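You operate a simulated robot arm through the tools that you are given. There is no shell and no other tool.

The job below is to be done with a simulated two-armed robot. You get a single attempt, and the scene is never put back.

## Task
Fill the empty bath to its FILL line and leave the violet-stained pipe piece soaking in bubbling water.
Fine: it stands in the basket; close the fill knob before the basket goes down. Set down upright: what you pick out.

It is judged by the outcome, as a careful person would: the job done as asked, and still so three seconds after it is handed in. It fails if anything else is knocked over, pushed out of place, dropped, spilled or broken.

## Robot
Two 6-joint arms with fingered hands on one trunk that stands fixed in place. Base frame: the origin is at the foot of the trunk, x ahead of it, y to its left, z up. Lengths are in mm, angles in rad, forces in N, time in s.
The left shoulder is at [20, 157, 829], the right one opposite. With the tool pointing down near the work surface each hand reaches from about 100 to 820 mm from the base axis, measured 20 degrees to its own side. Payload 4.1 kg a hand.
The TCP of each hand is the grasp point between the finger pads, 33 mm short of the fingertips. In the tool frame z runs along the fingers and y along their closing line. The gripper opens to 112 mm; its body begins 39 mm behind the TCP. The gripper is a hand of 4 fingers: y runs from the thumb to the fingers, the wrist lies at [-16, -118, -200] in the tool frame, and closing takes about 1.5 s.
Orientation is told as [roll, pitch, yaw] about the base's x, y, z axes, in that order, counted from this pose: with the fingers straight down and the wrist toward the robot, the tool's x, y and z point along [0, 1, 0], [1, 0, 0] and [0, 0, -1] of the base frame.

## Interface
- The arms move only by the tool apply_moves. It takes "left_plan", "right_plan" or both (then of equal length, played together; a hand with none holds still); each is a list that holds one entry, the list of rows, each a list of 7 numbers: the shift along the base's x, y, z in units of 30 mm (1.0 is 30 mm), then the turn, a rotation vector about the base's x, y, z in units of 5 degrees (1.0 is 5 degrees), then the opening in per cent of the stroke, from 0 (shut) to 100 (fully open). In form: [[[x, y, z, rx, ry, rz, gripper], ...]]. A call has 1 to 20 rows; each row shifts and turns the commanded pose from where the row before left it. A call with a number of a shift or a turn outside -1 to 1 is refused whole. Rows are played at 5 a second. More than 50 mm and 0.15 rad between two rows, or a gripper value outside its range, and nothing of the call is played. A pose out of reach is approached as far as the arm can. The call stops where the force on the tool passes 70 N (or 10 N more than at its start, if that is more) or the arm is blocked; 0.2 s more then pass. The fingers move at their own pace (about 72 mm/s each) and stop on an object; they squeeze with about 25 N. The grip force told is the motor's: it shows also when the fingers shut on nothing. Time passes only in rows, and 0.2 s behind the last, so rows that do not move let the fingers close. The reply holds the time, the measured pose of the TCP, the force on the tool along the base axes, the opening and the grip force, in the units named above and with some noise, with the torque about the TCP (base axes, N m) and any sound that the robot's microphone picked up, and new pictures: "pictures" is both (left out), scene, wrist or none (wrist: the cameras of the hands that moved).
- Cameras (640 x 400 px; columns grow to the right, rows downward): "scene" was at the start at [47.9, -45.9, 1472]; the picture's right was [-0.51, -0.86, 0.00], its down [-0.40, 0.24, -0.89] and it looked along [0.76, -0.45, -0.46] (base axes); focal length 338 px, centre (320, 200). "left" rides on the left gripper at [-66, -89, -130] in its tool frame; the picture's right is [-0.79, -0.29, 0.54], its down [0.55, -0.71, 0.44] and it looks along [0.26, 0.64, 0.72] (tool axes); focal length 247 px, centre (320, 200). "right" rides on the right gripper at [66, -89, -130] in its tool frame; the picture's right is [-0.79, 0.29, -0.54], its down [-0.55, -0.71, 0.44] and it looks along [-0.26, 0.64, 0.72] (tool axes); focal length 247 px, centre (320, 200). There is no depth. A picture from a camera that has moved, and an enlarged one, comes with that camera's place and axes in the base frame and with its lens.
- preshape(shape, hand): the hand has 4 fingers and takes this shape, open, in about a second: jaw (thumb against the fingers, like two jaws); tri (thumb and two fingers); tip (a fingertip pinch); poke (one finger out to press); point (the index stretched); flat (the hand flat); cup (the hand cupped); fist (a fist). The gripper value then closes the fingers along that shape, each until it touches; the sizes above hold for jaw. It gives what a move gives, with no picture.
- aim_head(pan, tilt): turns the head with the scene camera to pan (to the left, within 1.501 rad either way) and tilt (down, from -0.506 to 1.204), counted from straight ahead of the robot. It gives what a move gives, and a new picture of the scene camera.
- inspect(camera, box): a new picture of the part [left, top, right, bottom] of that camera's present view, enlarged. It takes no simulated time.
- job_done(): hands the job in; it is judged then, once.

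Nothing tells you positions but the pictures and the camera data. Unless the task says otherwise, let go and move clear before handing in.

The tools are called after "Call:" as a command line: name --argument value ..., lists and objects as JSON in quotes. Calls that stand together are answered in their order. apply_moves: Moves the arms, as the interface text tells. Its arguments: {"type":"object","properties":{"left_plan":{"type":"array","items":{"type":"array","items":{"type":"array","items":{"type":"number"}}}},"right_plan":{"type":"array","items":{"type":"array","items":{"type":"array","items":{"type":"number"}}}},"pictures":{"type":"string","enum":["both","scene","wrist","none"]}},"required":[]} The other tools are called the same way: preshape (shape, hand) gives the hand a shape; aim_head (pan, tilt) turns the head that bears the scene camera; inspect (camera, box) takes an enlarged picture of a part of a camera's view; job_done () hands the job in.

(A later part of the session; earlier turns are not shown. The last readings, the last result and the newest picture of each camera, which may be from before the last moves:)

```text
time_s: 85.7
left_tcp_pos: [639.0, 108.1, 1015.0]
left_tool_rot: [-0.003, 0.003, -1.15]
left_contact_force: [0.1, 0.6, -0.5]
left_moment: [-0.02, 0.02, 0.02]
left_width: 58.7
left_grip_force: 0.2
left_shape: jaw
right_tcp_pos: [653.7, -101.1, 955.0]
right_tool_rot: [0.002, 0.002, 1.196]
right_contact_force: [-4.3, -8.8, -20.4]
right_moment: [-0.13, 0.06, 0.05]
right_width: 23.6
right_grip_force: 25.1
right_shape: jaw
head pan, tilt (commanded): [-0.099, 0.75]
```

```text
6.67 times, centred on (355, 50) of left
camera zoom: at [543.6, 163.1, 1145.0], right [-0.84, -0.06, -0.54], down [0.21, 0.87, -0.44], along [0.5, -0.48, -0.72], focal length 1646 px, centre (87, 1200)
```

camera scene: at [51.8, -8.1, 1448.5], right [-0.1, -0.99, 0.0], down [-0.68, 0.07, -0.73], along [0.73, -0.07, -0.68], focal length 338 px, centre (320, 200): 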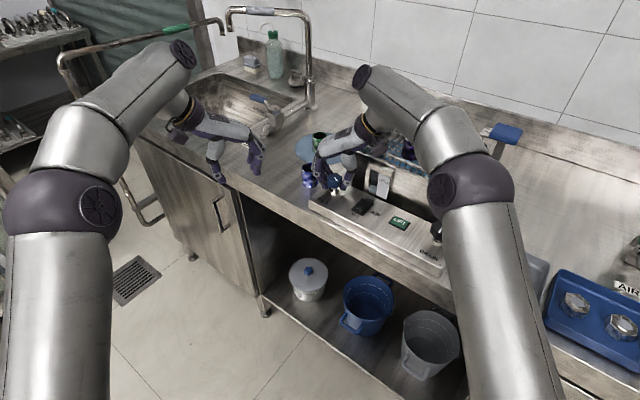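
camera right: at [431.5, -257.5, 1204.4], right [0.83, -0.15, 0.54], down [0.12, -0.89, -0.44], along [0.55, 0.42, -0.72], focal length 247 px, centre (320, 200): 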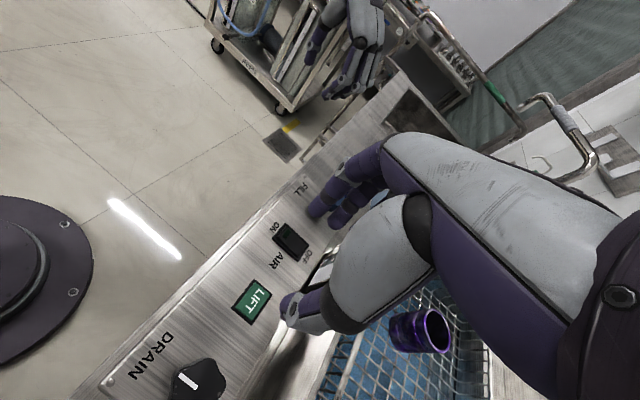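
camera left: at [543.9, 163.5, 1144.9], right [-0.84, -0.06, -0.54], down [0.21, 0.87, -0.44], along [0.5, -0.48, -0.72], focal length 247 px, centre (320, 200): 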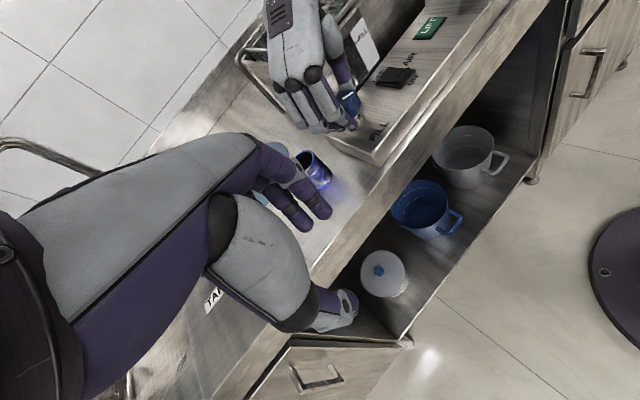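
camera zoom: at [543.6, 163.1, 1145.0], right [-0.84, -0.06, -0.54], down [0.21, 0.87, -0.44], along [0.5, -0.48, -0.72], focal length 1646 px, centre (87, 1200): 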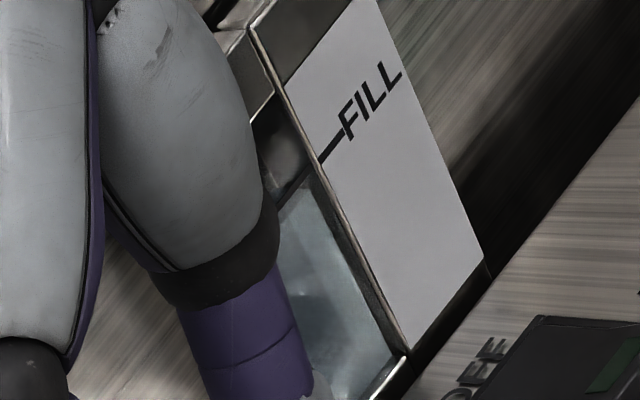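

The front edge of the water is about 3 mm below the FILL bar, so I'll close the knob now by turning 60° clockwise.

Call:
apply_moves --right_plan '[[[0, 0, 0, 0, 0, -1, 5], [0, 0, 0, 0, 0, -1, 5], [0, 0, 0, 0, 0, -1, 5], [0, 0, 0, 0, 0, -1, 5], [0, 0, 0, 0, 0, -1, 5], [0, 0, 0, 0, 0, -1, 5], [0, 0, 0, 0, 0, -1, 5], [0, 0, 0, 0, 0, -1, 5], [0, 0, 0, 0, 0, -1, 5], [0, 0, 0, 0, 0, -1, 5], [0, 0, 0, 0, 0, -1, 5], [0, 0, 0, 0, 0, -1, 5]]]' --pictures "wrist"

Call:
inspect --camera "scene" --box '[374, 170, 386, 184]'

Call:
inspect --camera "scene" --box '[310, 140, 400, 220]'

Call:
inspect --camera "right" --box '[260, 180, 360, 280]'

```text
time_s: 88.3
left_tcp_pos: [638.7, 109.4, 1014.2]
left_tool_rot: [-0.003, 0.002, -1.149]
left_contact_force: [0.0, -0.3, -0.2]
left_moment: [-0.03, 0.02, -0.01]
left_width: 58.6
left_grip_force: 0.0
left_shape: jaw
right_tcp_pos: [652.7, -100.6, 956.3]
right_tool_rot: [-0.001, 0.003, 0.149]
right_contact_force: [-8.6, -9.2, -18.0]
right_moment: [-0.14, 0.11, 0.06]
right_width: 23.3
right_grip_force: 24.7
right_shape: jaw
head pan, tilt (commanded): [-0.099, 0.75]
camera right: at [554.4, -48.6, 1085.2], right [0.4, -0.74, 0.54], down [-0.62, -0.65, -0.43], along [0.67, -0.16, -0.72], focal length 247 px, centre (320, 200)
```

right: 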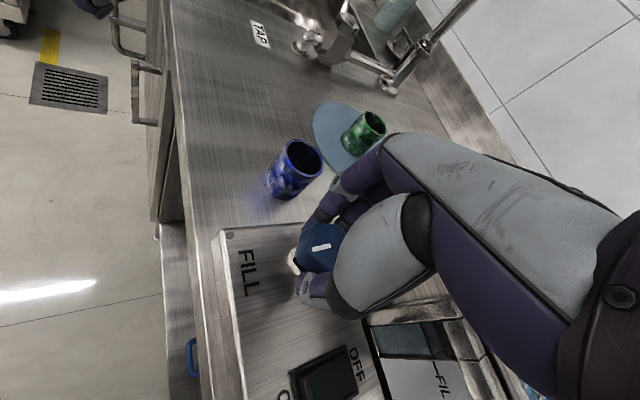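

```text
16.00 times, centred on (380, 177) of scene
camera zoom: at [51.8, -8.3, 1448.5], right [-0.1, -0.99, 0.0], down [-0.68, 0.07, -0.73], along [0.73, -0.07, -0.68], focal length 5400 px, centre (-640, 568)
```

zoom: 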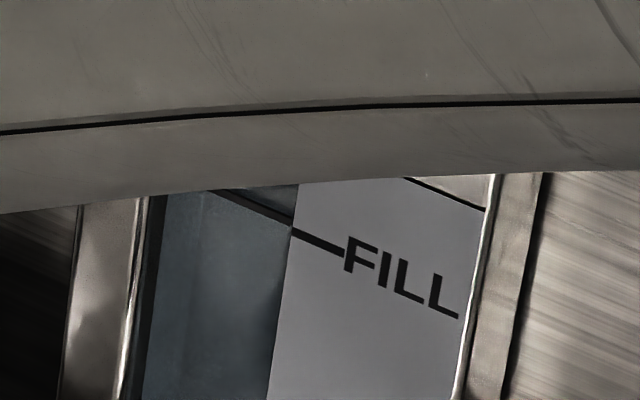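

```text
5.00 times, centred on (355, 180) of scene
camera zoom: at [51.8, -8.3, 1448.5], right [-0.1, -0.99, 0.0], down [-0.68, 0.07, -0.73], along [0.73, -0.07, -0.68], focal length 1688 px, centre (145, 300)
```

zoom: 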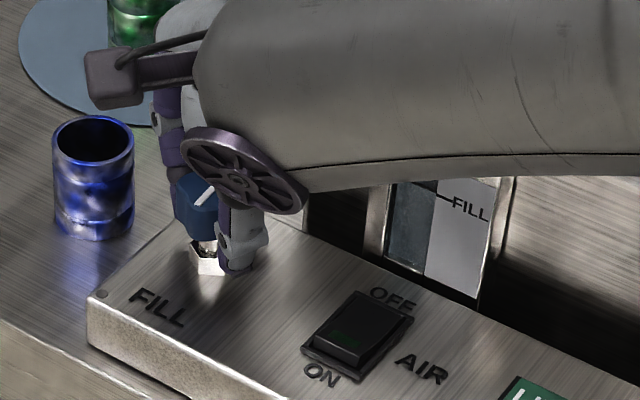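

```text
4.00 times, centred on (310, 230) of right
camera zoom: at [554.4, -48.6, 1085.2], right [0.4, -0.74, 0.54], down [-0.62, -0.65, -0.43], along [0.67, -0.16, -0.72], focal length 988 px, centre (360, 80)
```

zoom: 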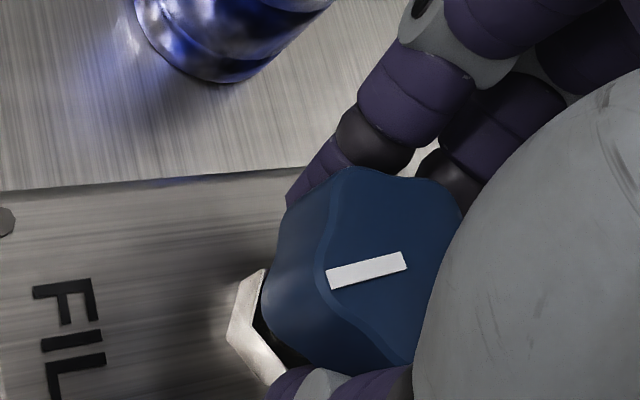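

The pointer is within about 3° of closed. I'll turn one more 5° step to seat it against its stop.

Call:
apply_moves --right_plan '[[[0, 0, 0, 0, 0, -1, 5], [0, 0, 0, 0, 0, 0, 5]]]' --pictures "none"

Call:
inspect --camera "right" --box '[260, 180, 360, 280]'

Call:
inspect --camera "left" --box '[335, 20, 375, 80]'

Call:
inspect --camera "scene" --box '[374, 170, 386, 184]'

```text
time_s: 88.9
left_tcp_pos: [638.6, 108.1, 1013.6]
left_tool_rot: [-0.004, 0.002, -1.149]
left_contact_force: [0.3, -0.1, -0.3]
left_moment: [-0.03, 0.0, 0.01]
left_width: 58.2
left_grip_force: 0.2
left_shape: jaw
right_tcp_pos: [651.6, -101.2, 955.7]
right_tool_rot: [0.0, 0.001, 0.063]
right_contact_force: [-11.0, -9.4, -16.7]
right_moment: [-0.09, 0.15, 0.05]
right_width: 23.4
right_grip_force: 25.3
right_shape: jaw
head pan, tilt (commanded): [-0.099, 0.75]
```

```text
4.00 times, centred on (310, 230) of right
camera zoom: at [559.2, -40.2, 1085.1], right [0.34, -0.77, 0.54], down [-0.68, -0.6, -0.43], along [0.66, -0.22, -0.72], focal length 988 px, centre (360, 80)
```

zoom: 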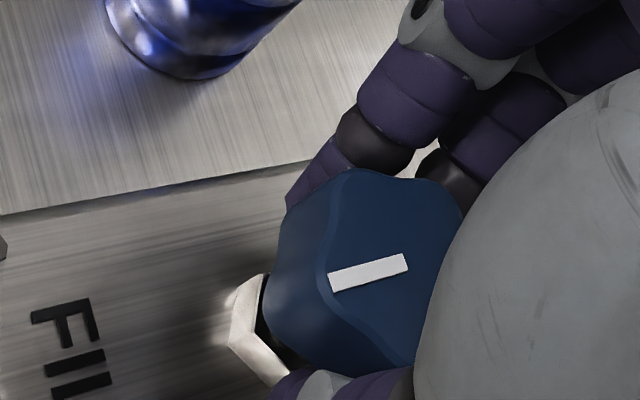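

```text
6.67 times, centred on (355, 50) of left
camera zoom: at [543.4, 163.1, 1145.1], right [-0.84, -0.06, -0.54], down [0.21, 0.87, -0.44], along [0.5, -0.48, -0.72], focal length 1646 px, centre (87, 1200)
```

zoom: 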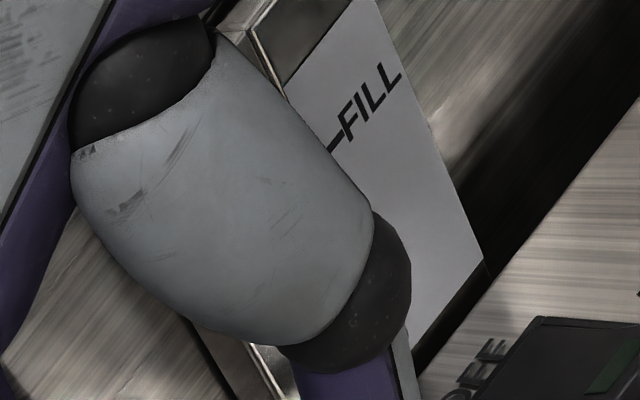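

```text
16.00 times, centred on (380, 177) of scene
camera zoom: at [51.8, -8.2, 1448.5], right [-0.1, -0.99, 0.0], down [-0.68, 0.07, -0.73], along [0.73, -0.07, -0.68], focal length 5400 px, centre (-640, 568)
```

zoom: 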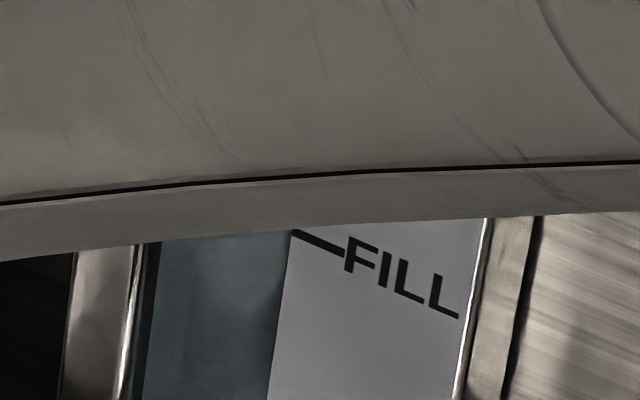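

The knob turned with the hand and is now closed. I'll release it gently, rise and withdraw to read the level.

Call:
apply_moves --right_plan '[[[0, 0, 0, 0, 0, 0, 35], [0, 0, 0, 0, 0, 0, 48], [0, 0, 0, 0, 0, 0, 48], [0, 0, 0.4, 0, 0, 0, 48], [0, 0, 0.8, 0, 0, 0, 48], [-0.1, -0.1, 0.8, 0, 0, 0, 48], [-0.7, -0.5, 0.6, 0, 0, 0, 48], [-0.9, -0.9, 0.6, 0, 0, 0, 48], [-0.9, -0.9, 0.6, 0, 0, 0, 48], [-0.9, -0.9, 0.6, 0, 0, 0, 48], [-0.9, -0.9, 0.6, 0, 0, 0, 48], [-0.9, -0.9, 0.6, 0, 0, 0, 48]]]' --pictures "both"

Call:
inspect --camera "scene" --box '[374, 170, 386, 184]'

Call:
inspect --camera "scene" --box '[310, 100, 510, 230]'

Call:
inspect --camera "left" --box '[320, 5, 390, 95]'

```text
time_s: 91.5
left_tcp_pos: [638.7, 109.8, 1014.9]
left_tool_rot: [-0.005, -0.001, -1.149]
left_contact_force: [0.2, 0.2, 0.2]
left_moment: [-0.02, 0.03, 0.0]
left_width: 58.5
left_grip_force: 0.1
left_shape: jaw
right_tcp_pos: [493.8, -254.8, 1123.5]
right_tool_rot: [0.0, 0.002, 0.063]
right_contact_force: [0.1, 0.0, -0.3]
right_moment: [-0.01, 0.0, 0.02]
right_width: 53.5
right_grip_force: 0.2
right_shape: jaw
head pan, tilt (commanded): [-0.099, 0.75]
camera scene: at [52.1, -7.6, 1448.5], right [-0.1, -1.0, 0.0], down [-0.68, 0.07, -0.73], along [0.73, -0.07, -0.68], focal length 338 px, centre (320, 200)
camera right: at [400.4, -193.8, 1253.2], right [0.34, -0.77, 0.54], down [-0.67, -0.6, -0.43], along [0.66, -0.22, -0.72], focal length 247 px, centre (320, 200)
```

scene: 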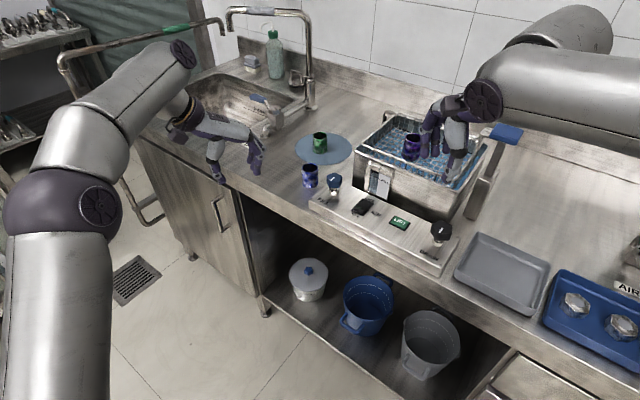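
right: 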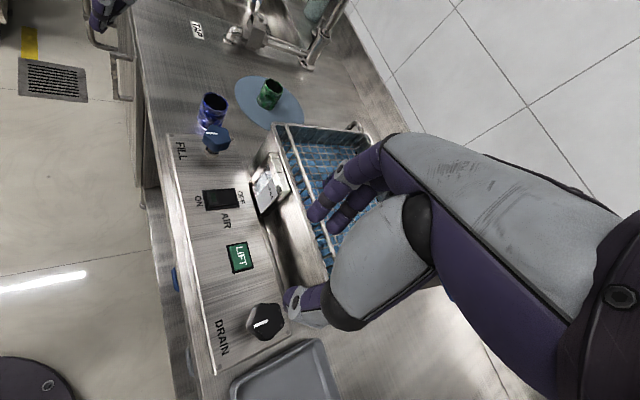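

```text
16.00 times, centred on (380, 177) of scene
camera zoom: at [52.1, -7.6, 1448.5], right [-0.1, -1.0, 0.0], down [-0.68, 0.07, -0.73], along [0.73, -0.07, -0.68], focal length 5400 px, centre (-640, 568)
```

zoom: 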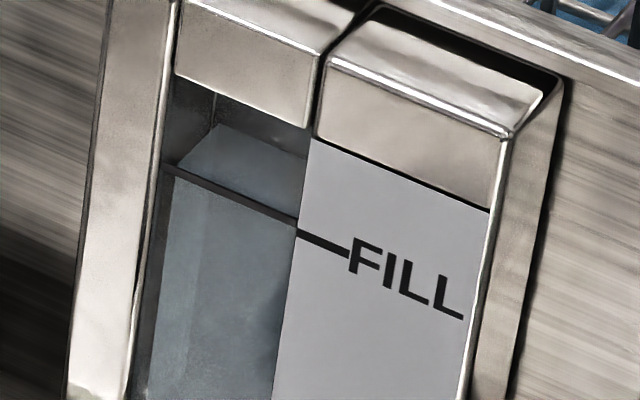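

```text
3.08 times, centred on (410, 165) of scene
camera zoom: at [52.1, -7.6, 1448.5], right [-0.1, -1.0, 0.0], down [-0.68, 0.07, -0.73], along [0.73, -0.07, -0.68], focal length 1038 px, centre (43, 308)
```

zoom: 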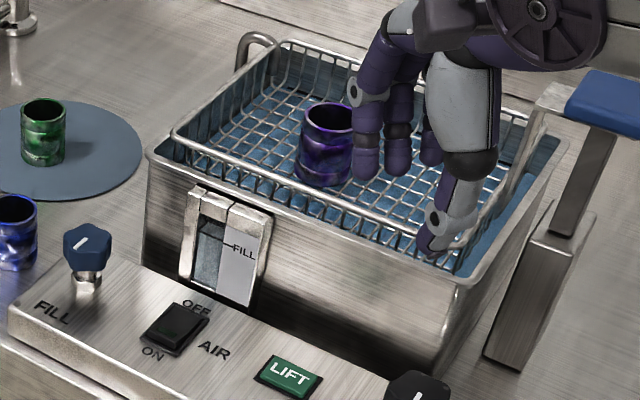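

```text
4.44 times, centred on (355, 50) of left
camera zoom: at [543.7, 163.7, 1144.9], right [-0.84, -0.06, -0.54], down [0.21, 0.87, -0.44], along [0.5, -0.48, -0.72], focal length 1098 px, centre (164, 867)
```

zoom: 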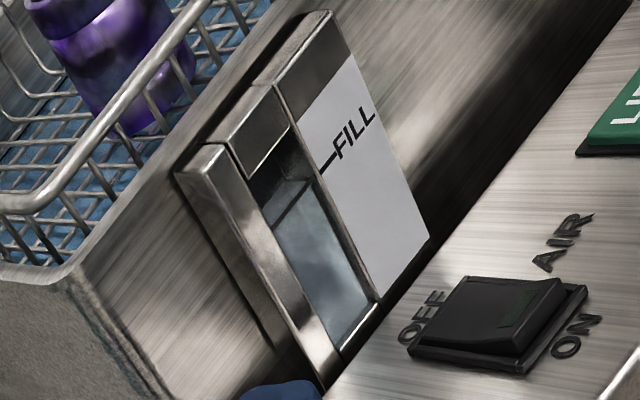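

The water's front edge sits on the FILL bar within about 1–2 mm, and the knob is closed. I'll shape the right hand for poking so I can press LIFT.

Call:
preshape --shape "poke" --hand "right"

Call:
inspect --camera "right" --box '[120, 80, 440, 380]'

Call:
inspect --camera "scene" --box '[400, 80, 520, 200]'

Call:
inspect --camera "scene" --box '[374, 170, 386, 184]'

Call:
inspect --camera "scene" --box '[340, 185, 430, 245]'

```text
time_s: 92.4
left_tcp_pos: [639.5, 110.1, 1015.2]
left_tool_rot: [-0.003, 0.001, -1.149]
left_contact_force: [-0.4, 0.3, 0.1]
left_moment: [0.0, 0.01, -0.03]
left_width: 58.4
left_grip_force: 0.1
left_shape: jaw
right_tcp_pos: [494.0, -253.5, 1123.3]
right_tool_rot: [0.0, 0.0, 0.064]
right_contact_force: [0.9, 0.1, 0.2]
right_moment: [0.0, 0.02, -0.05]
right_width: 0.0
right_grip_force: 0.0
right_shape: poke
head pan, tilt (commanded): [-0.099, 0.75]
```

```text
1.33 times, centred on (280, 230) of right
camera zoom: at [400.6, -193.8, 1253.3], right [0.34, -0.77, 0.54], down [-0.67, -0.6, -0.44], along [0.66, -0.22, -0.72], focal length 329 px, centre (373, 160)
```

zoom: 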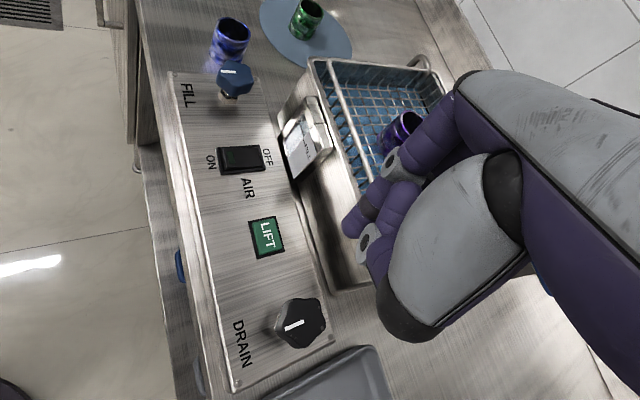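

```text
3.33 times, centred on (460, 140) of scene
camera zoom: at [51.7, -7.8, 1448.6], right [-0.1, -1.0, 0.0], down [-0.68, 0.07, -0.73], along [0.73, -0.07, -0.68], focal length 1125 px, centre (-147, 400)
```

zoom: 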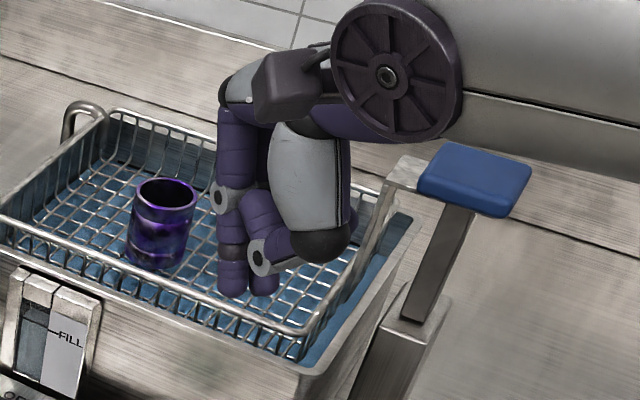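

```text
16.00 times, centred on (380, 177) of scene
camera zoom: at [51.7, -7.8, 1448.6], right [-0.1, -1.0, 0.0], down [-0.68, 0.07, -0.73], along [0.73, -0.07, -0.68], focal length 5400 px, centre (-640, 568)
```

zoom: 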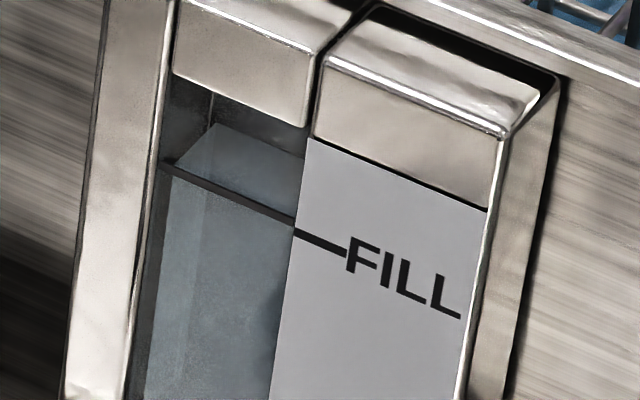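

```text
6.67 times, centred on (385, 215) of scene
camera zoom: at [51.7, -7.8, 1448.6], right [-0.1, -1.0, 0.0], down [-0.68, 0.07, -0.73], along [0.73, -0.07, -0.68], focal length 2250 px, centre (-113, 100)
```

zoom: 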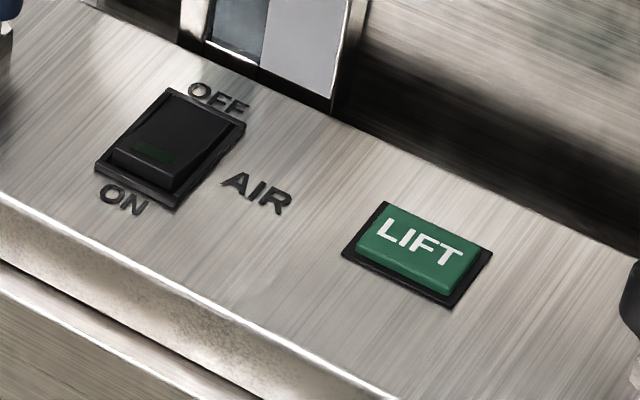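

The level is stable. I'll let the poke shape settle and look at the fingertip.

Call:
apply_moves --right_plan '[[[0, 0, 0, 0, 0, 0, 0], [0, 0, 0, 0, 0, 0, 0], [0, 0, 0, 0, 0, 0, 0]]]' --pictures "wrist"

Call:
inspect --camera "scene" --box '[400, 80, 500, 180]'

Call:
inspect --camera "right" --box '[220, 120, 440, 340]'

Call:
inspect --camera "left" --box '[240, 0, 420, 120]'

```text
time_s: 93.2
left_tcp_pos: [638.5, 109.0, 1014.9]
left_tool_rot: [-0.003, -0.002, -1.15]
left_contact_force: [0.3, 0.0, -0.3]
left_moment: [-0.01, -0.01, 0.01]
left_width: 58.5
left_grip_force: 0.1
left_shape: jaw
right_tcp_pos: [493.5, -254.0, 1123.9]
right_tool_rot: [0.0, 0.0, 0.063]
right_contact_force: [0.4, 1.2, -0.7]
right_moment: [0.02, -0.03, 0.01]
right_width: 0.1
right_grip_force: 0.1
right_shape: poke
head pan, tilt (commanded): [-0.099, 0.75]
camera right: at [400.4, -194.0, 1253.4], right [0.34, -0.77, 0.54], down [-0.67, -0.6, -0.44], along [0.66, -0.22, -0.72], focal length 247 px, centre (320, 200)
```

right: 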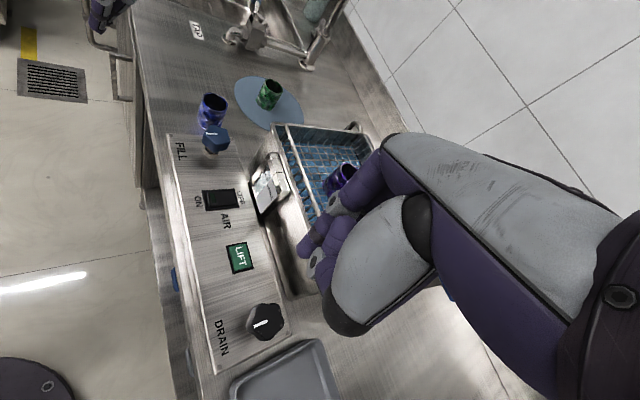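

```text
4.00 times, centred on (450, 130) of scene
camera zoom: at [51.7, -7.8, 1448.6], right [-0.1, -1.0, 0.0], down [-0.68, 0.07, -0.73], along [0.73, -0.07, -0.68], focal length 1350 px, centre (-200, 480)
```

zoom: 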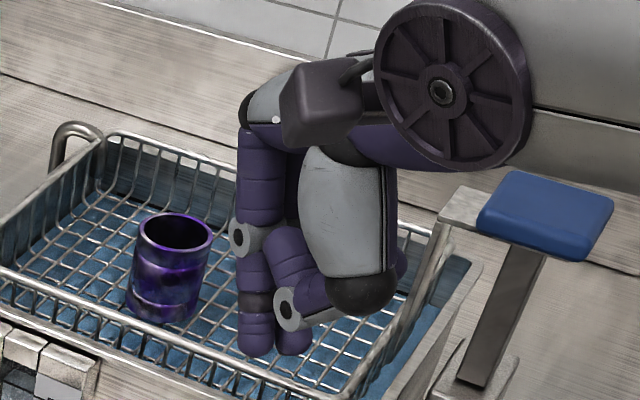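

```text
1.82 times, centred on (330, 230) of right
camera zoom: at [400.4, -194.0, 1253.4], right [0.34, -0.77, 0.54], down [-0.67, -0.6, -0.44], along [0.66, -0.22, -0.72], focal length 449 px, centre (302, 146)
```

zoom: 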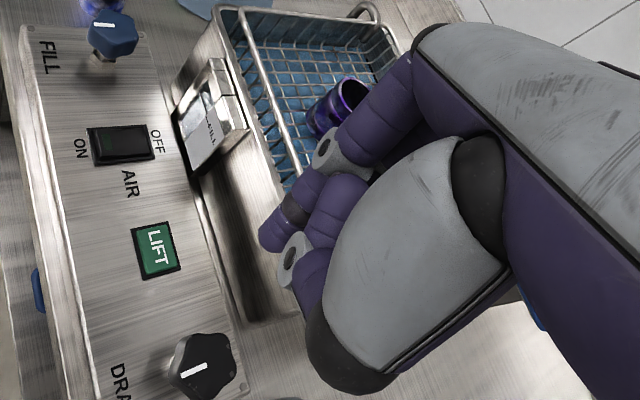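

```text
3.33 times, centred on (330, 60) of left
camera zoom: at [543.3, 163.5, 1145.1], right [-0.84, -0.06, -0.54], down [0.21, 0.87, -0.44], along [0.5, -0.48, -0.72], focal length 823 px, centre (287, 667)
```

zoom: 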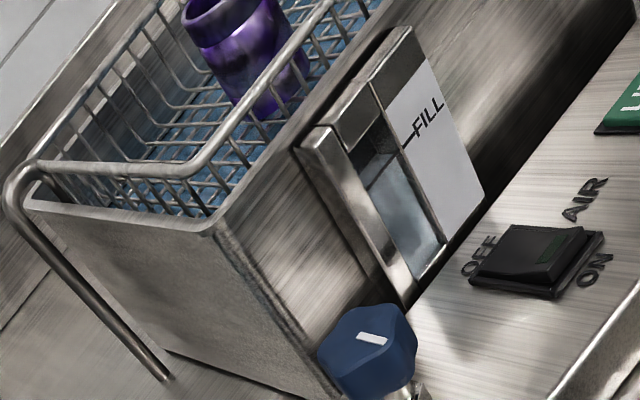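

Call:
inspect --camera "scene" --box '[430, 130, 490, 175]'

Call:
inspect --camera "right" --box '[280, 170, 360, 250]'

```text
8.89 times, centred on (460, 152) of scene
camera zoom: at [51.7, -7.8, 1448.6], right [-0.1, -1.0, 0.0], down [-0.68, 0.07, -0.73], along [0.73, -0.07, -0.68], focal length 3000 px, centre (-924, 622)
```

zoom: 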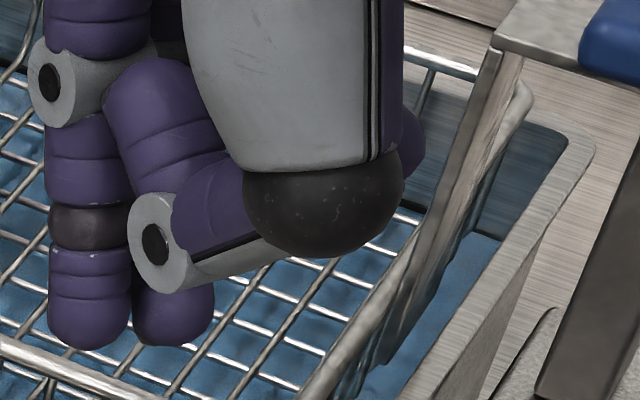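

```text
5.00 times, centred on (320, 210) of right
camera zoom: at [400.4, -194.0, 1253.4], right [0.34, -0.77, 0.54], down [-0.67, -0.6, -0.44], along [0.66, -0.22, -0.72], focal length 1235 px, centre (320, 150)
```

zoom: 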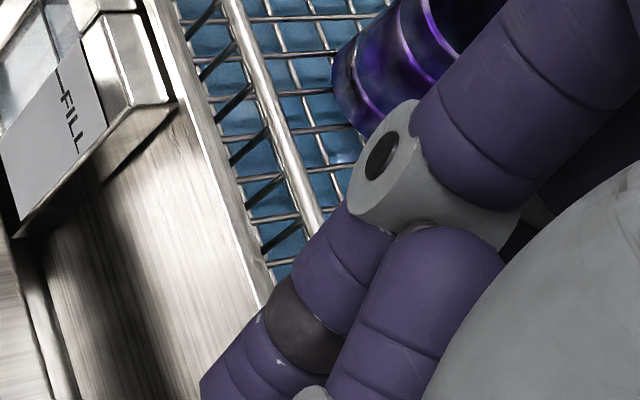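

The index finger is straight, with a second tip about 16 mm beside it. I'll bring the hand over LIFT, turned so it stays clear of the bath and the DRAIN knob. The left camera goes back to where it can watch.

Call:
apply_moves --left_plan '[[[-0.31, -0.09, 0.31, 0, 0, 0, 52], [-0.31, -0.09, 0.31, 0, 0, 0, 52], [-0.31, -0.09, 0.31, 0, 0, 0, 52], [-0.31, -0.09, 0.31, 0, 0, 0, 52], [-0.31, -0.09, 0.31, 0, 0, 0, 52], [-0.31, -0.09, 0.31, 0, 0, 0, 52], [-0.31, -0.09, 0.31, 0, 0, 0, 52], [-0.31, -0.09, 0.31, 0, 0, 0, 52], [-0.31, -0.09, 0.31, 0, 0, 0, 52], [-0.31, -0.09, 0.31, 0, 0, 0, 52], [-0.31, -0.09, 0.31, 0, 0, 0, 52]]]' --right_plan '[[[0.14, 0.08, -0.15, 0, 0, 0.976, 0], [0.14, 0.08, -0.15, 0, 0, 0.976, 0], [0.14, 0.08, -0.15, 0, 0, 0.976, 0], [0.14, 0.08, -0.15, 0, 0, 0.976, 0], [0.14, 0.08, -0.15, 0, 0, 0.976, 0], [0.14, 0.08, -0.3, 0, 0, 0.976, 0], [0.14, 0.08, -0.3, 0, 0, 0.976, 0], [0.14, 0.08, -0.4, 0, 0, 0.976, 0], [0.14, 0.08, -0.5, 0, 0, 0.976, 0], [0.14, 0.08, -0.5, 0, 0, 0.976, 0], [0.14, 0.08, -0.5, 0, 0, 0.976, 0]]]' --pictures "both"

Call:
inspect --camera "scene" --box '[360, 140, 460, 240]'

Call:
inspect --camera "left" --box '[320, 40, 480, 180]'

Call:
inspect --camera "right" --box '[220, 160, 400, 340]'

```text
time_s: 95.6
left_tcp_pos: [535.8, 78.8, 1117.5]
left_tool_rot: [-0.004, 0.001, -1.147]
left_contact_force: [0.3, -0.2, 0.4]
left_moment: [-0.01, 0.0, -0.01]
left_width: 58.4
left_grip_force: 0.0
left_shape: jaw
right_tcp_pos: [540.5, -226.7, 1026.1]
right_tool_rot: [0.002, 0.0, 1.001]
right_contact_force: [0.3, 0.5, -0.2]
right_moment: [-0.03, 0.0, 0.0]
right_width: 0.0
right_grip_force: 0.1
right_shape: poke
head pan, tilt (commanded): [-0.099, 0.75]
camera scene: at [51.6, -7.8, 1448.6], right [-0.1, -1.0, 0.0], down [-0.68, 0.07, -0.73], along [0.73, -0.07, -0.68], focal length 338 px, centre (320, 200)
camera right: at [436.0, -265.8, 1155.7], right [0.82, -0.19, 0.54], down [0.08, -0.9, -0.44], along [0.56, 0.4, -0.72], focal length 247 px, centre (320, 200)
camera left: at [439.5, 133.0, 1248.2], right [-0.84, -0.06, -0.54], down [0.21, 0.87, -0.44], along [0.5, -0.48, -0.72], focal length 247 px, centre (320, 200)
```

scene: 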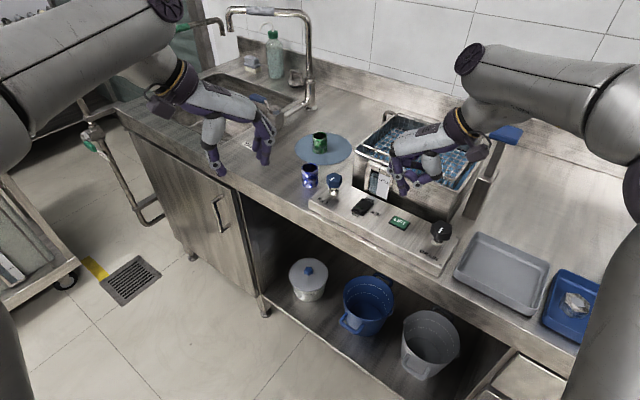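
right: 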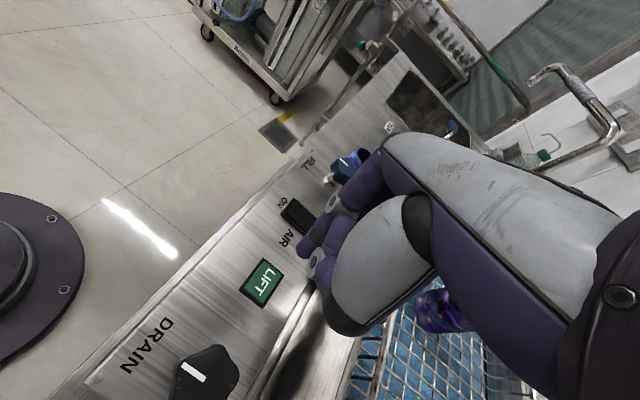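
left: 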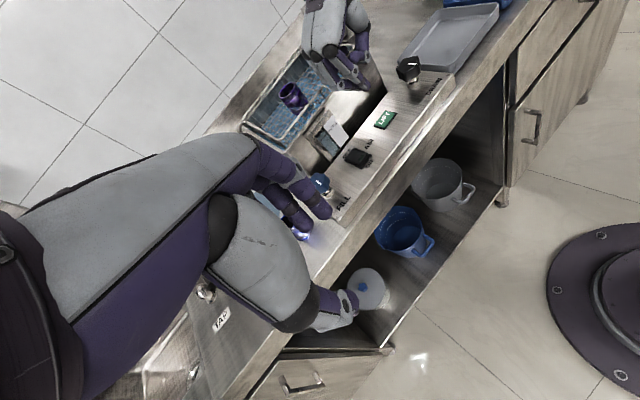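

```text
4.00 times, centred on (410, 190) of scene
camera zoom: at [51.6, -7.8, 1448.6], right [-0.1, -1.0, 0.0], down [-0.68, 0.07, -0.73], along [0.73, -0.07, -0.68], focal length 1350 px, centre (-40, 240)
```

zoom: 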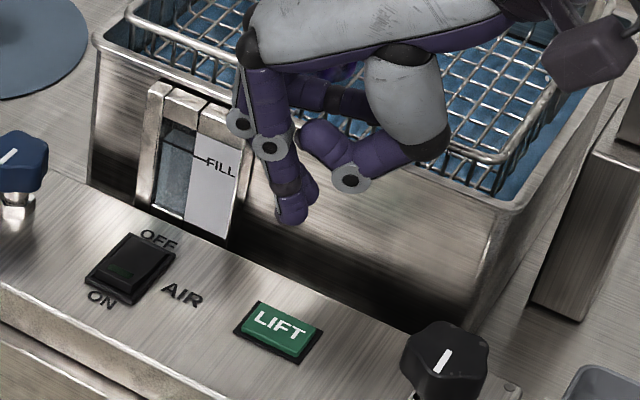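

```text
2.86 times, centred on (400, 110) of left
camera zoom: at [439.5, 133.0, 1248.2], right [-0.84, -0.06, -0.54], down [0.21, 0.87, -0.44], along [0.5, -0.48, -0.72], focal length 706 px, centre (91, 457)
```

zoom: 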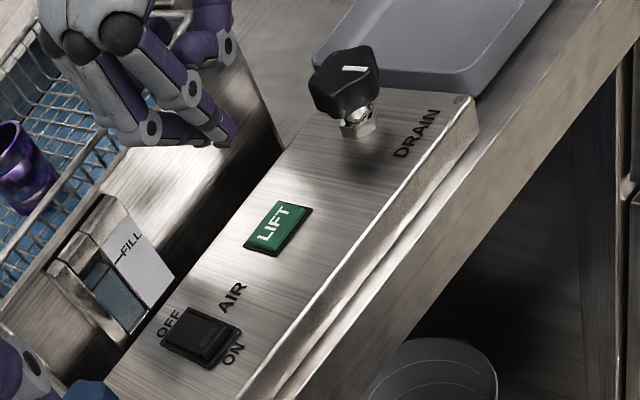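

```text
2.22 times, centred on (310, 250) of right
camera zoom: at [436.0, -265.8, 1155.7], right [0.82, -0.19, 0.54], down [0.08, -0.9, -0.44], along [0.56, 0.4, -0.72], focal length 549 px, centre (342, 89)
```

zoom: 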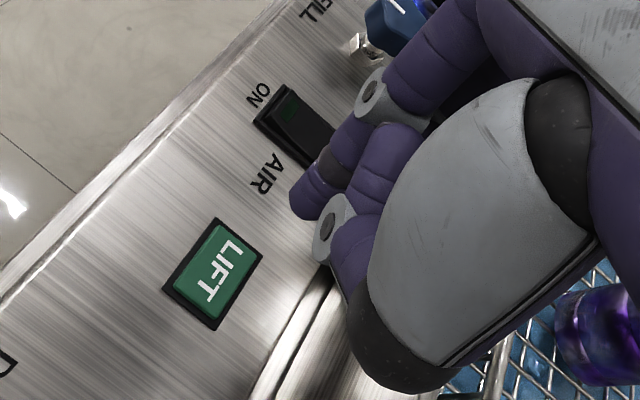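

The index tip is about 33 mm below the TCP, and LIFT's centre is about (540, -233). I'll centre over it and go down to just above.

Call:
apply_moves --right_plan '[[[0, -0.1, -0.7, 0, 0, 0, 0], [0, -0.1, -0.8, 0, 0, 0, 0], [0, 0, -0.7, 0, 0, 0, 0]]]' --pictures "none"

Call:
inspect --camera "scene" --box '[360, 160, 440, 240]'

Call:
inspect --camera "left" --box '[340, 60, 440, 160]'

Call:
inspect --camera "right" --box '[220, 180, 380, 340]'

```text
time_s: 96.4
left_tcp_pos: [534.9, 78.7, 1118.4]
left_tool_rot: [-0.003, 0.0, -1.149]
left_contact_force: [-0.4, 0.1, 0.7]
left_moment: [0.03, -0.01, 0.02]
left_width: 58.6
left_grip_force: 0.1
left_shape: jaw
right_tcp_pos: [539.0, -234.5, 962.8]
right_tool_rot: [-0.001, 0.0, 1.0]
right_contact_force: [-0.5, -0.3, -0.4]
right_moment: [0.01, 0.01, -0.01]
right_width: 0.3
right_grip_force: 0.0
right_shape: poke
head pan, tilt (commanded): [-0.099, 0.75]
```

```text
5.00 times, centred on (400, 200) of scene
camera zoom: at [51.5, -7.8, 1448.6], right [-0.1, -1.0, 0.0], down [-0.68, 0.07, -0.73], along [0.73, -0.07, -0.68], focal length 1688 px, centre (-80, 200)
```

zoom: 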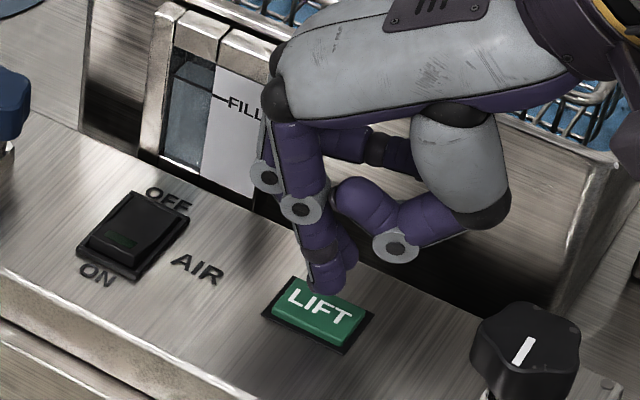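

```text
4.00 times, centred on (390, 110) of left
camera zoom: at [439.6, 133.1, 1248.1], right [-0.84, -0.06, -0.54], down [0.21, 0.87, -0.44], along [0.5, -0.48, -0.72], focal length 988 px, centre (40, 560)
```

zoom: 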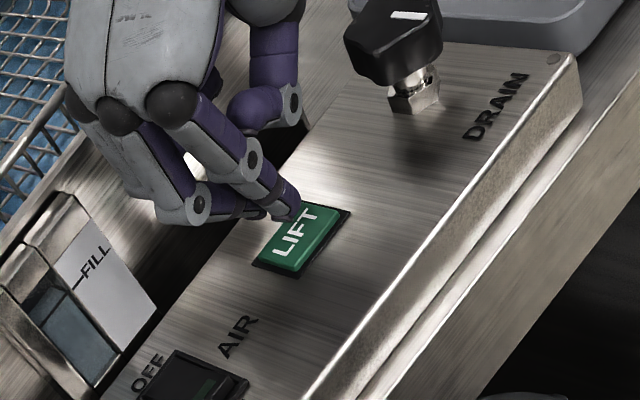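

```text
2.50 times, centred on (300, 260) of right
camera zoom: at [434.9, -273.0, 1090.7], right [0.82, -0.19, 0.54], down [0.08, -0.9, -0.44], along [0.56, 0.4, -0.72], focal length 617 px, centre (370, 50)
```

zoom: 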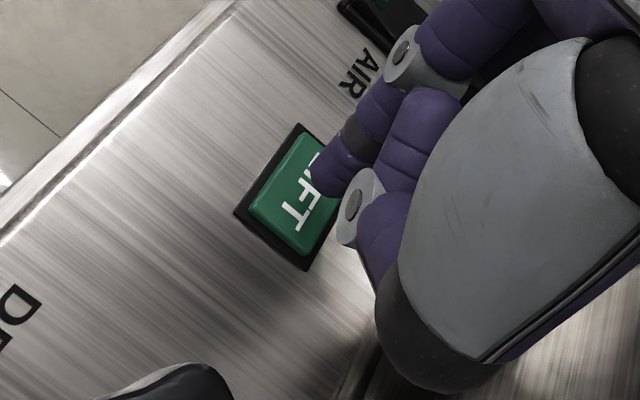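

The fingertip is aligned with LIFT. I'll lower to it in small steps.

Call:
apply_moves --right_plan '[[[0, 0, -0.3, 0, 0, 0, 0], [0, 0, -0.2, 0, 0, 0, 0], [0, 0, -0.1, 0, 0, 0, 0]]]' --pictures "none"

```text
time_s: 97.2
left_tcp_pos: [535.1, 78.6, 1118.4]
left_tool_rot: [-0.001, 0.0, -1.148]
left_contact_force: [0.5, -0.1, -0.6]
left_moment: [-0.01, 0.02, -0.03]
left_width: 58.6
left_grip_force: 0.2
left_shape: jaw
right_tcp_pos: [540.1, -233.2, 945.2]
right_tool_rot: [-0.004, -0.003, 0.999]
right_contact_force: [-4.6, 1.4, 24.8]
right_moment: [-0.02, 0.12, 0.06]
right_width: 0.0
right_grip_force: 0.1
right_shape: poke
head pan, tilt (commanded): [-0.099, 0.75]
heard: click
```

I heard a click, so the button is pressed. I'll lift the finger and look at the basket.

Call:
apply_moves --right_plan '[[[0, 0, 0.5, 0, 0, 0, 0], [0, 0, 0.7, 0, 0, 0, 0]]]' --pictures "scene"

Call:
inspect --camera "scene" --box '[340, 100, 520, 240]'

Call:
inspect --camera "left" --box '[220, 20, 440, 200]'

```text
time_s: 97.8
left_tcp_pos: [535.5, 78.9, 1118.0]
left_tool_rot: [-0.001, 0.0, -1.147]
left_contact_force: [0.5, -0.3, 0.2]
left_moment: [-0.02, -0.02, 0.0]
left_width: 58.5
left_grip_force: 0.1
left_shape: jaw
right_tcp_pos: [539.5, -232.1, 979.6]
right_tool_rot: [0.004, 0.002, 1.002]
right_contact_force: [0.4, -0.1, -0.5]
right_moment: [0.04, 0.01, -0.01]
right_width: 0.2
right_grip_force: 0.0
right_shape: poke
head pan, tilt (commanded): [-0.099, 0.75]
camera scene: at [51.8, -7.9, 1448.5], right [-0.1, -1.0, 0.0], down [-0.68, 0.07, -0.73], along [0.73, -0.07, -0.68], focal length 338 px, centre (320, 200)
```

scene: 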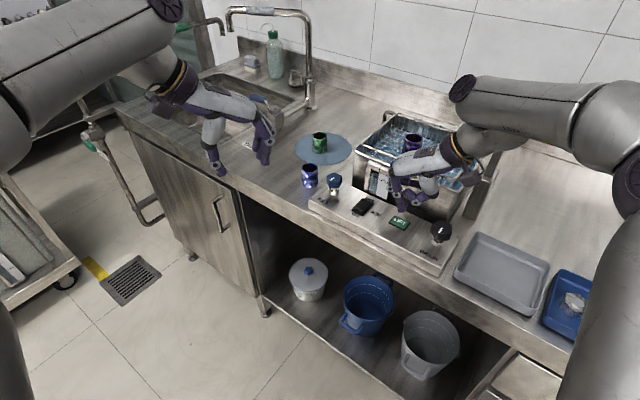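

```text
2.86 times, centred on (430, 170) of scene
camera zoom: at [51.8, -7.9, 1448.5], right [-0.1, -1.0, 0.0], down [-0.68, 0.07, -0.73], along [0.73, -0.07, -0.68], focal length 964 px, centre (6, 286)
```

zoom: 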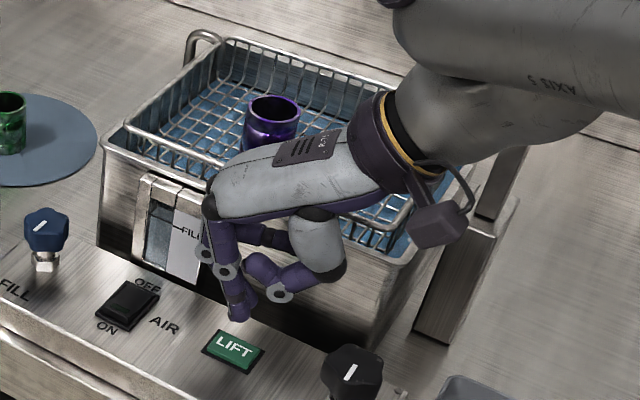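

```text
2.22 times, centred on (330, 110) of left
camera zoom: at [439.8, 133.0, 1248.0], right [-0.84, -0.06, -0.54], down [0.21, 0.87, -0.44], along [0.5, -0.48, -0.72], focal length 549 px, centre (298, 400)
```

zoom: 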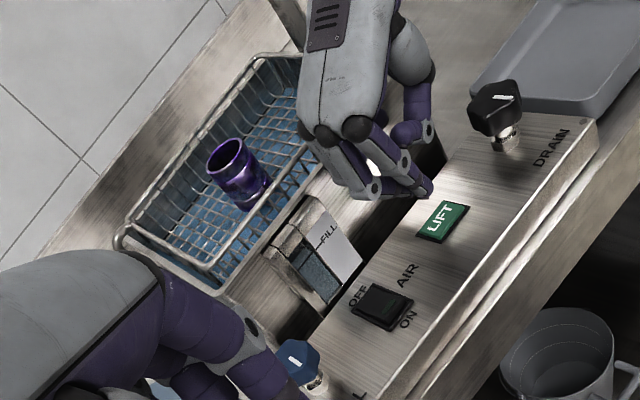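

Call:
apply_moves --right_plan '[[[0, 0, 0.4, 0, 0, 0, 0], [0, 0, 0.4, 0, 0, 0, 0], [0, 0, 0.4, 0, 0, 0, 0], [0, 0, 0, 0, 0, 0, 0], [0, 0, 0, 0, 0, 0, 0], [0, 0, 0, 0, 0, 0, 0], [0, 0, 0, 0, 0, 0, 0], [0, 0, 0, 0, 0, 0, 0], [0, 0, 0, 0, 0, 0, 0]]]' --pictures "scene"

Call:
inspect --camera "scene" --box '[340, 100, 520, 240]'

Call:
inspect --camera "left" --box '[220, 20, 440, 200]'

```text
time_s: 99.8
left_tcp_pos: [536.3, 77.9, 1118.1]
left_tool_rot: [-0.004, 0.0, -1.148]
left_contact_force: [-0.8, -0.8, -1.1]
left_moment: [-0.03, -0.02, 0.03]
left_width: 58.3
left_grip_force: 0.1
left_shape: jaw
right_tcp_pos: [539.6, -233.3, 1016.6]
right_tool_rot: [0.001, 0.0, 0.999]
right_contact_force: [0.5, 0.2, -0.5]
right_moment: [0.01, 0.04, -0.01]
right_width: 0.1
right_grip_force: 0.0
right_shape: poke
head pan, tilt (commanded): [-0.099, 0.75]
camera scene: at [51.7, -7.8, 1448.6], right [-0.1, -1.0, 0.0], down [-0.68, 0.07, -0.73], along [0.73, -0.07, -0.68], focal length 338 px, centre (320, 200)
```

scene: 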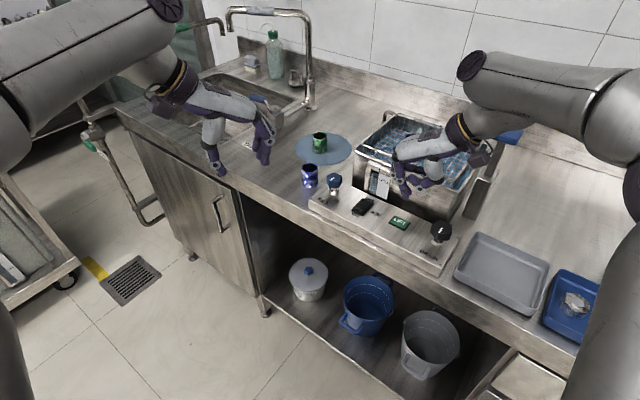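

```text
2.86 times, centred on (430, 170) of scene
camera zoom: at [51.7, -7.8, 1448.6], right [-0.1, -1.0, 0.0], down [-0.68, 0.07, -0.73], along [0.73, -0.07, -0.68], focal length 964 px, centre (6, 286)
```

zoom: 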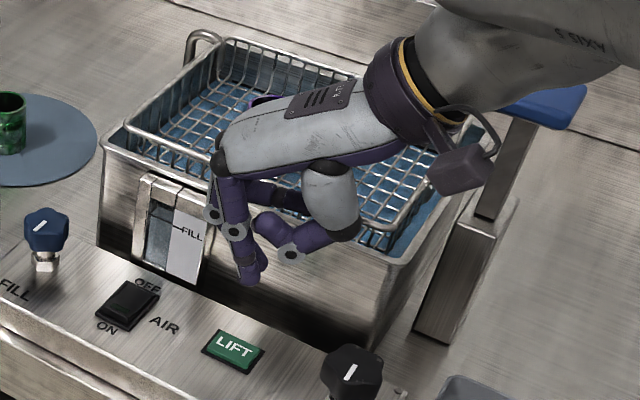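

```text
2.22 times, centred on (330, 110) of left
camera zoom: at [439.7, 133.0, 1248.1], right [-0.84, -0.06, -0.54], down [0.21, 0.87, -0.44], along [0.5, -0.48, -0.72], focal length 549 px, centre (298, 400)
```

zoom: 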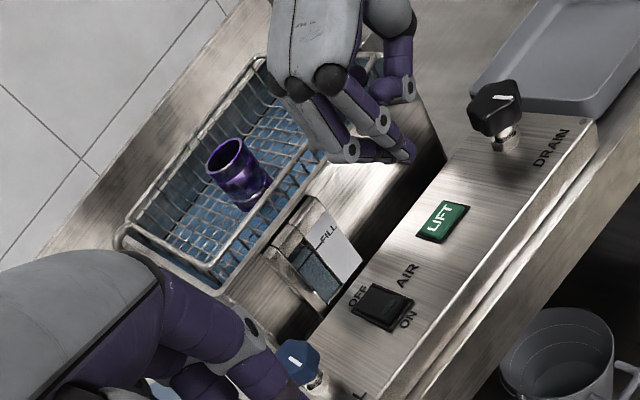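

The click came but the basket hasn't moved. The blue pad on the sliding post looks like a push-down handle, with LIFT probably the release that raises the basket. I'll look at the post closely.

Call:
inspect --camera "scene" --box '[450, 110, 540, 225]'

Call:
inspect --camera "right" --box '[200, 200, 500, 400]'

Call:
inspect --camera "left" --box '[280, 0, 400, 80]'

```text
3.48 times, centred on (495, 168) of scene
camera zoom: at [51.7, -7.8, 1448.6], right [-0.1, -1.0, 0.0], down [-0.68, 0.07, -0.73], along [0.73, -0.07, -0.68], focal length 1174 px, centre (-289, 313)
```

zoom: 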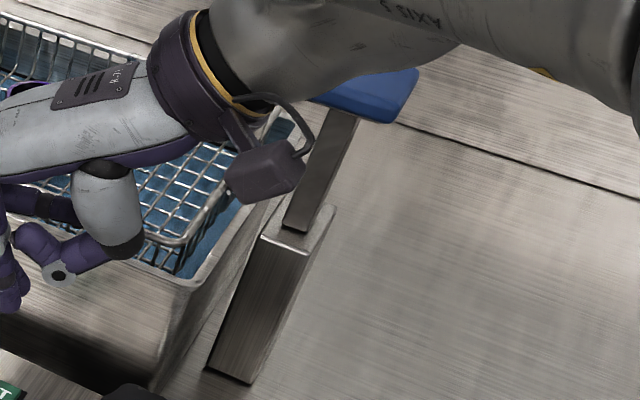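

```text
2.00 times, centred on (350, 300) of right
camera zoom: at [435.9, -272.1, 1144.9], right [0.82, -0.19, 0.54], down [0.08, -0.9, -0.44], along [0.56, 0.4, -0.72], focal length 494 px, centre (260, 0)
```

zoom: 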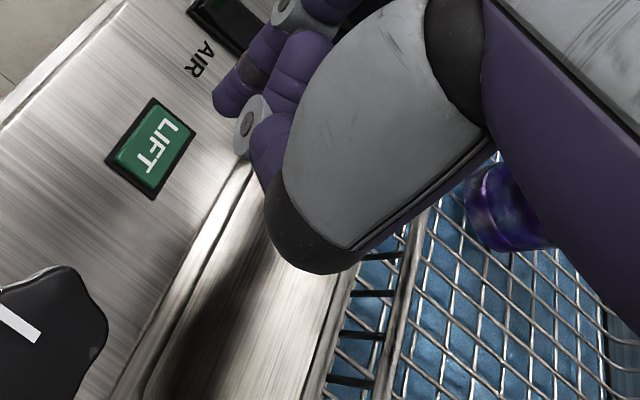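

```text
5.00 times, centred on (340, 40) of left
camera zoom: at [439.7, 133.0, 1248.1], right [-0.84, -0.06, -0.54], down [0.21, 0.87, -0.44], along [0.5, -0.48, -0.72], focal length 1235 px, centre (220, 1000)
```

zoom: 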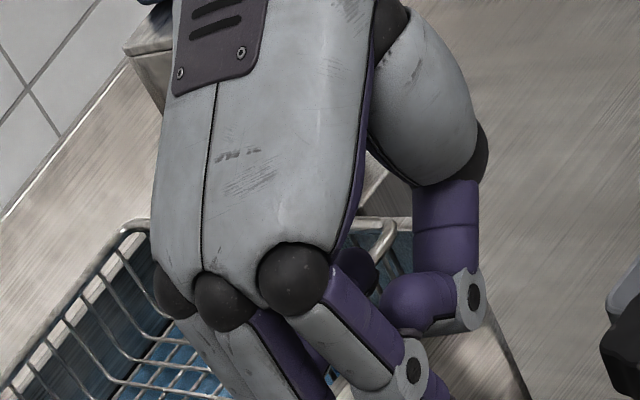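

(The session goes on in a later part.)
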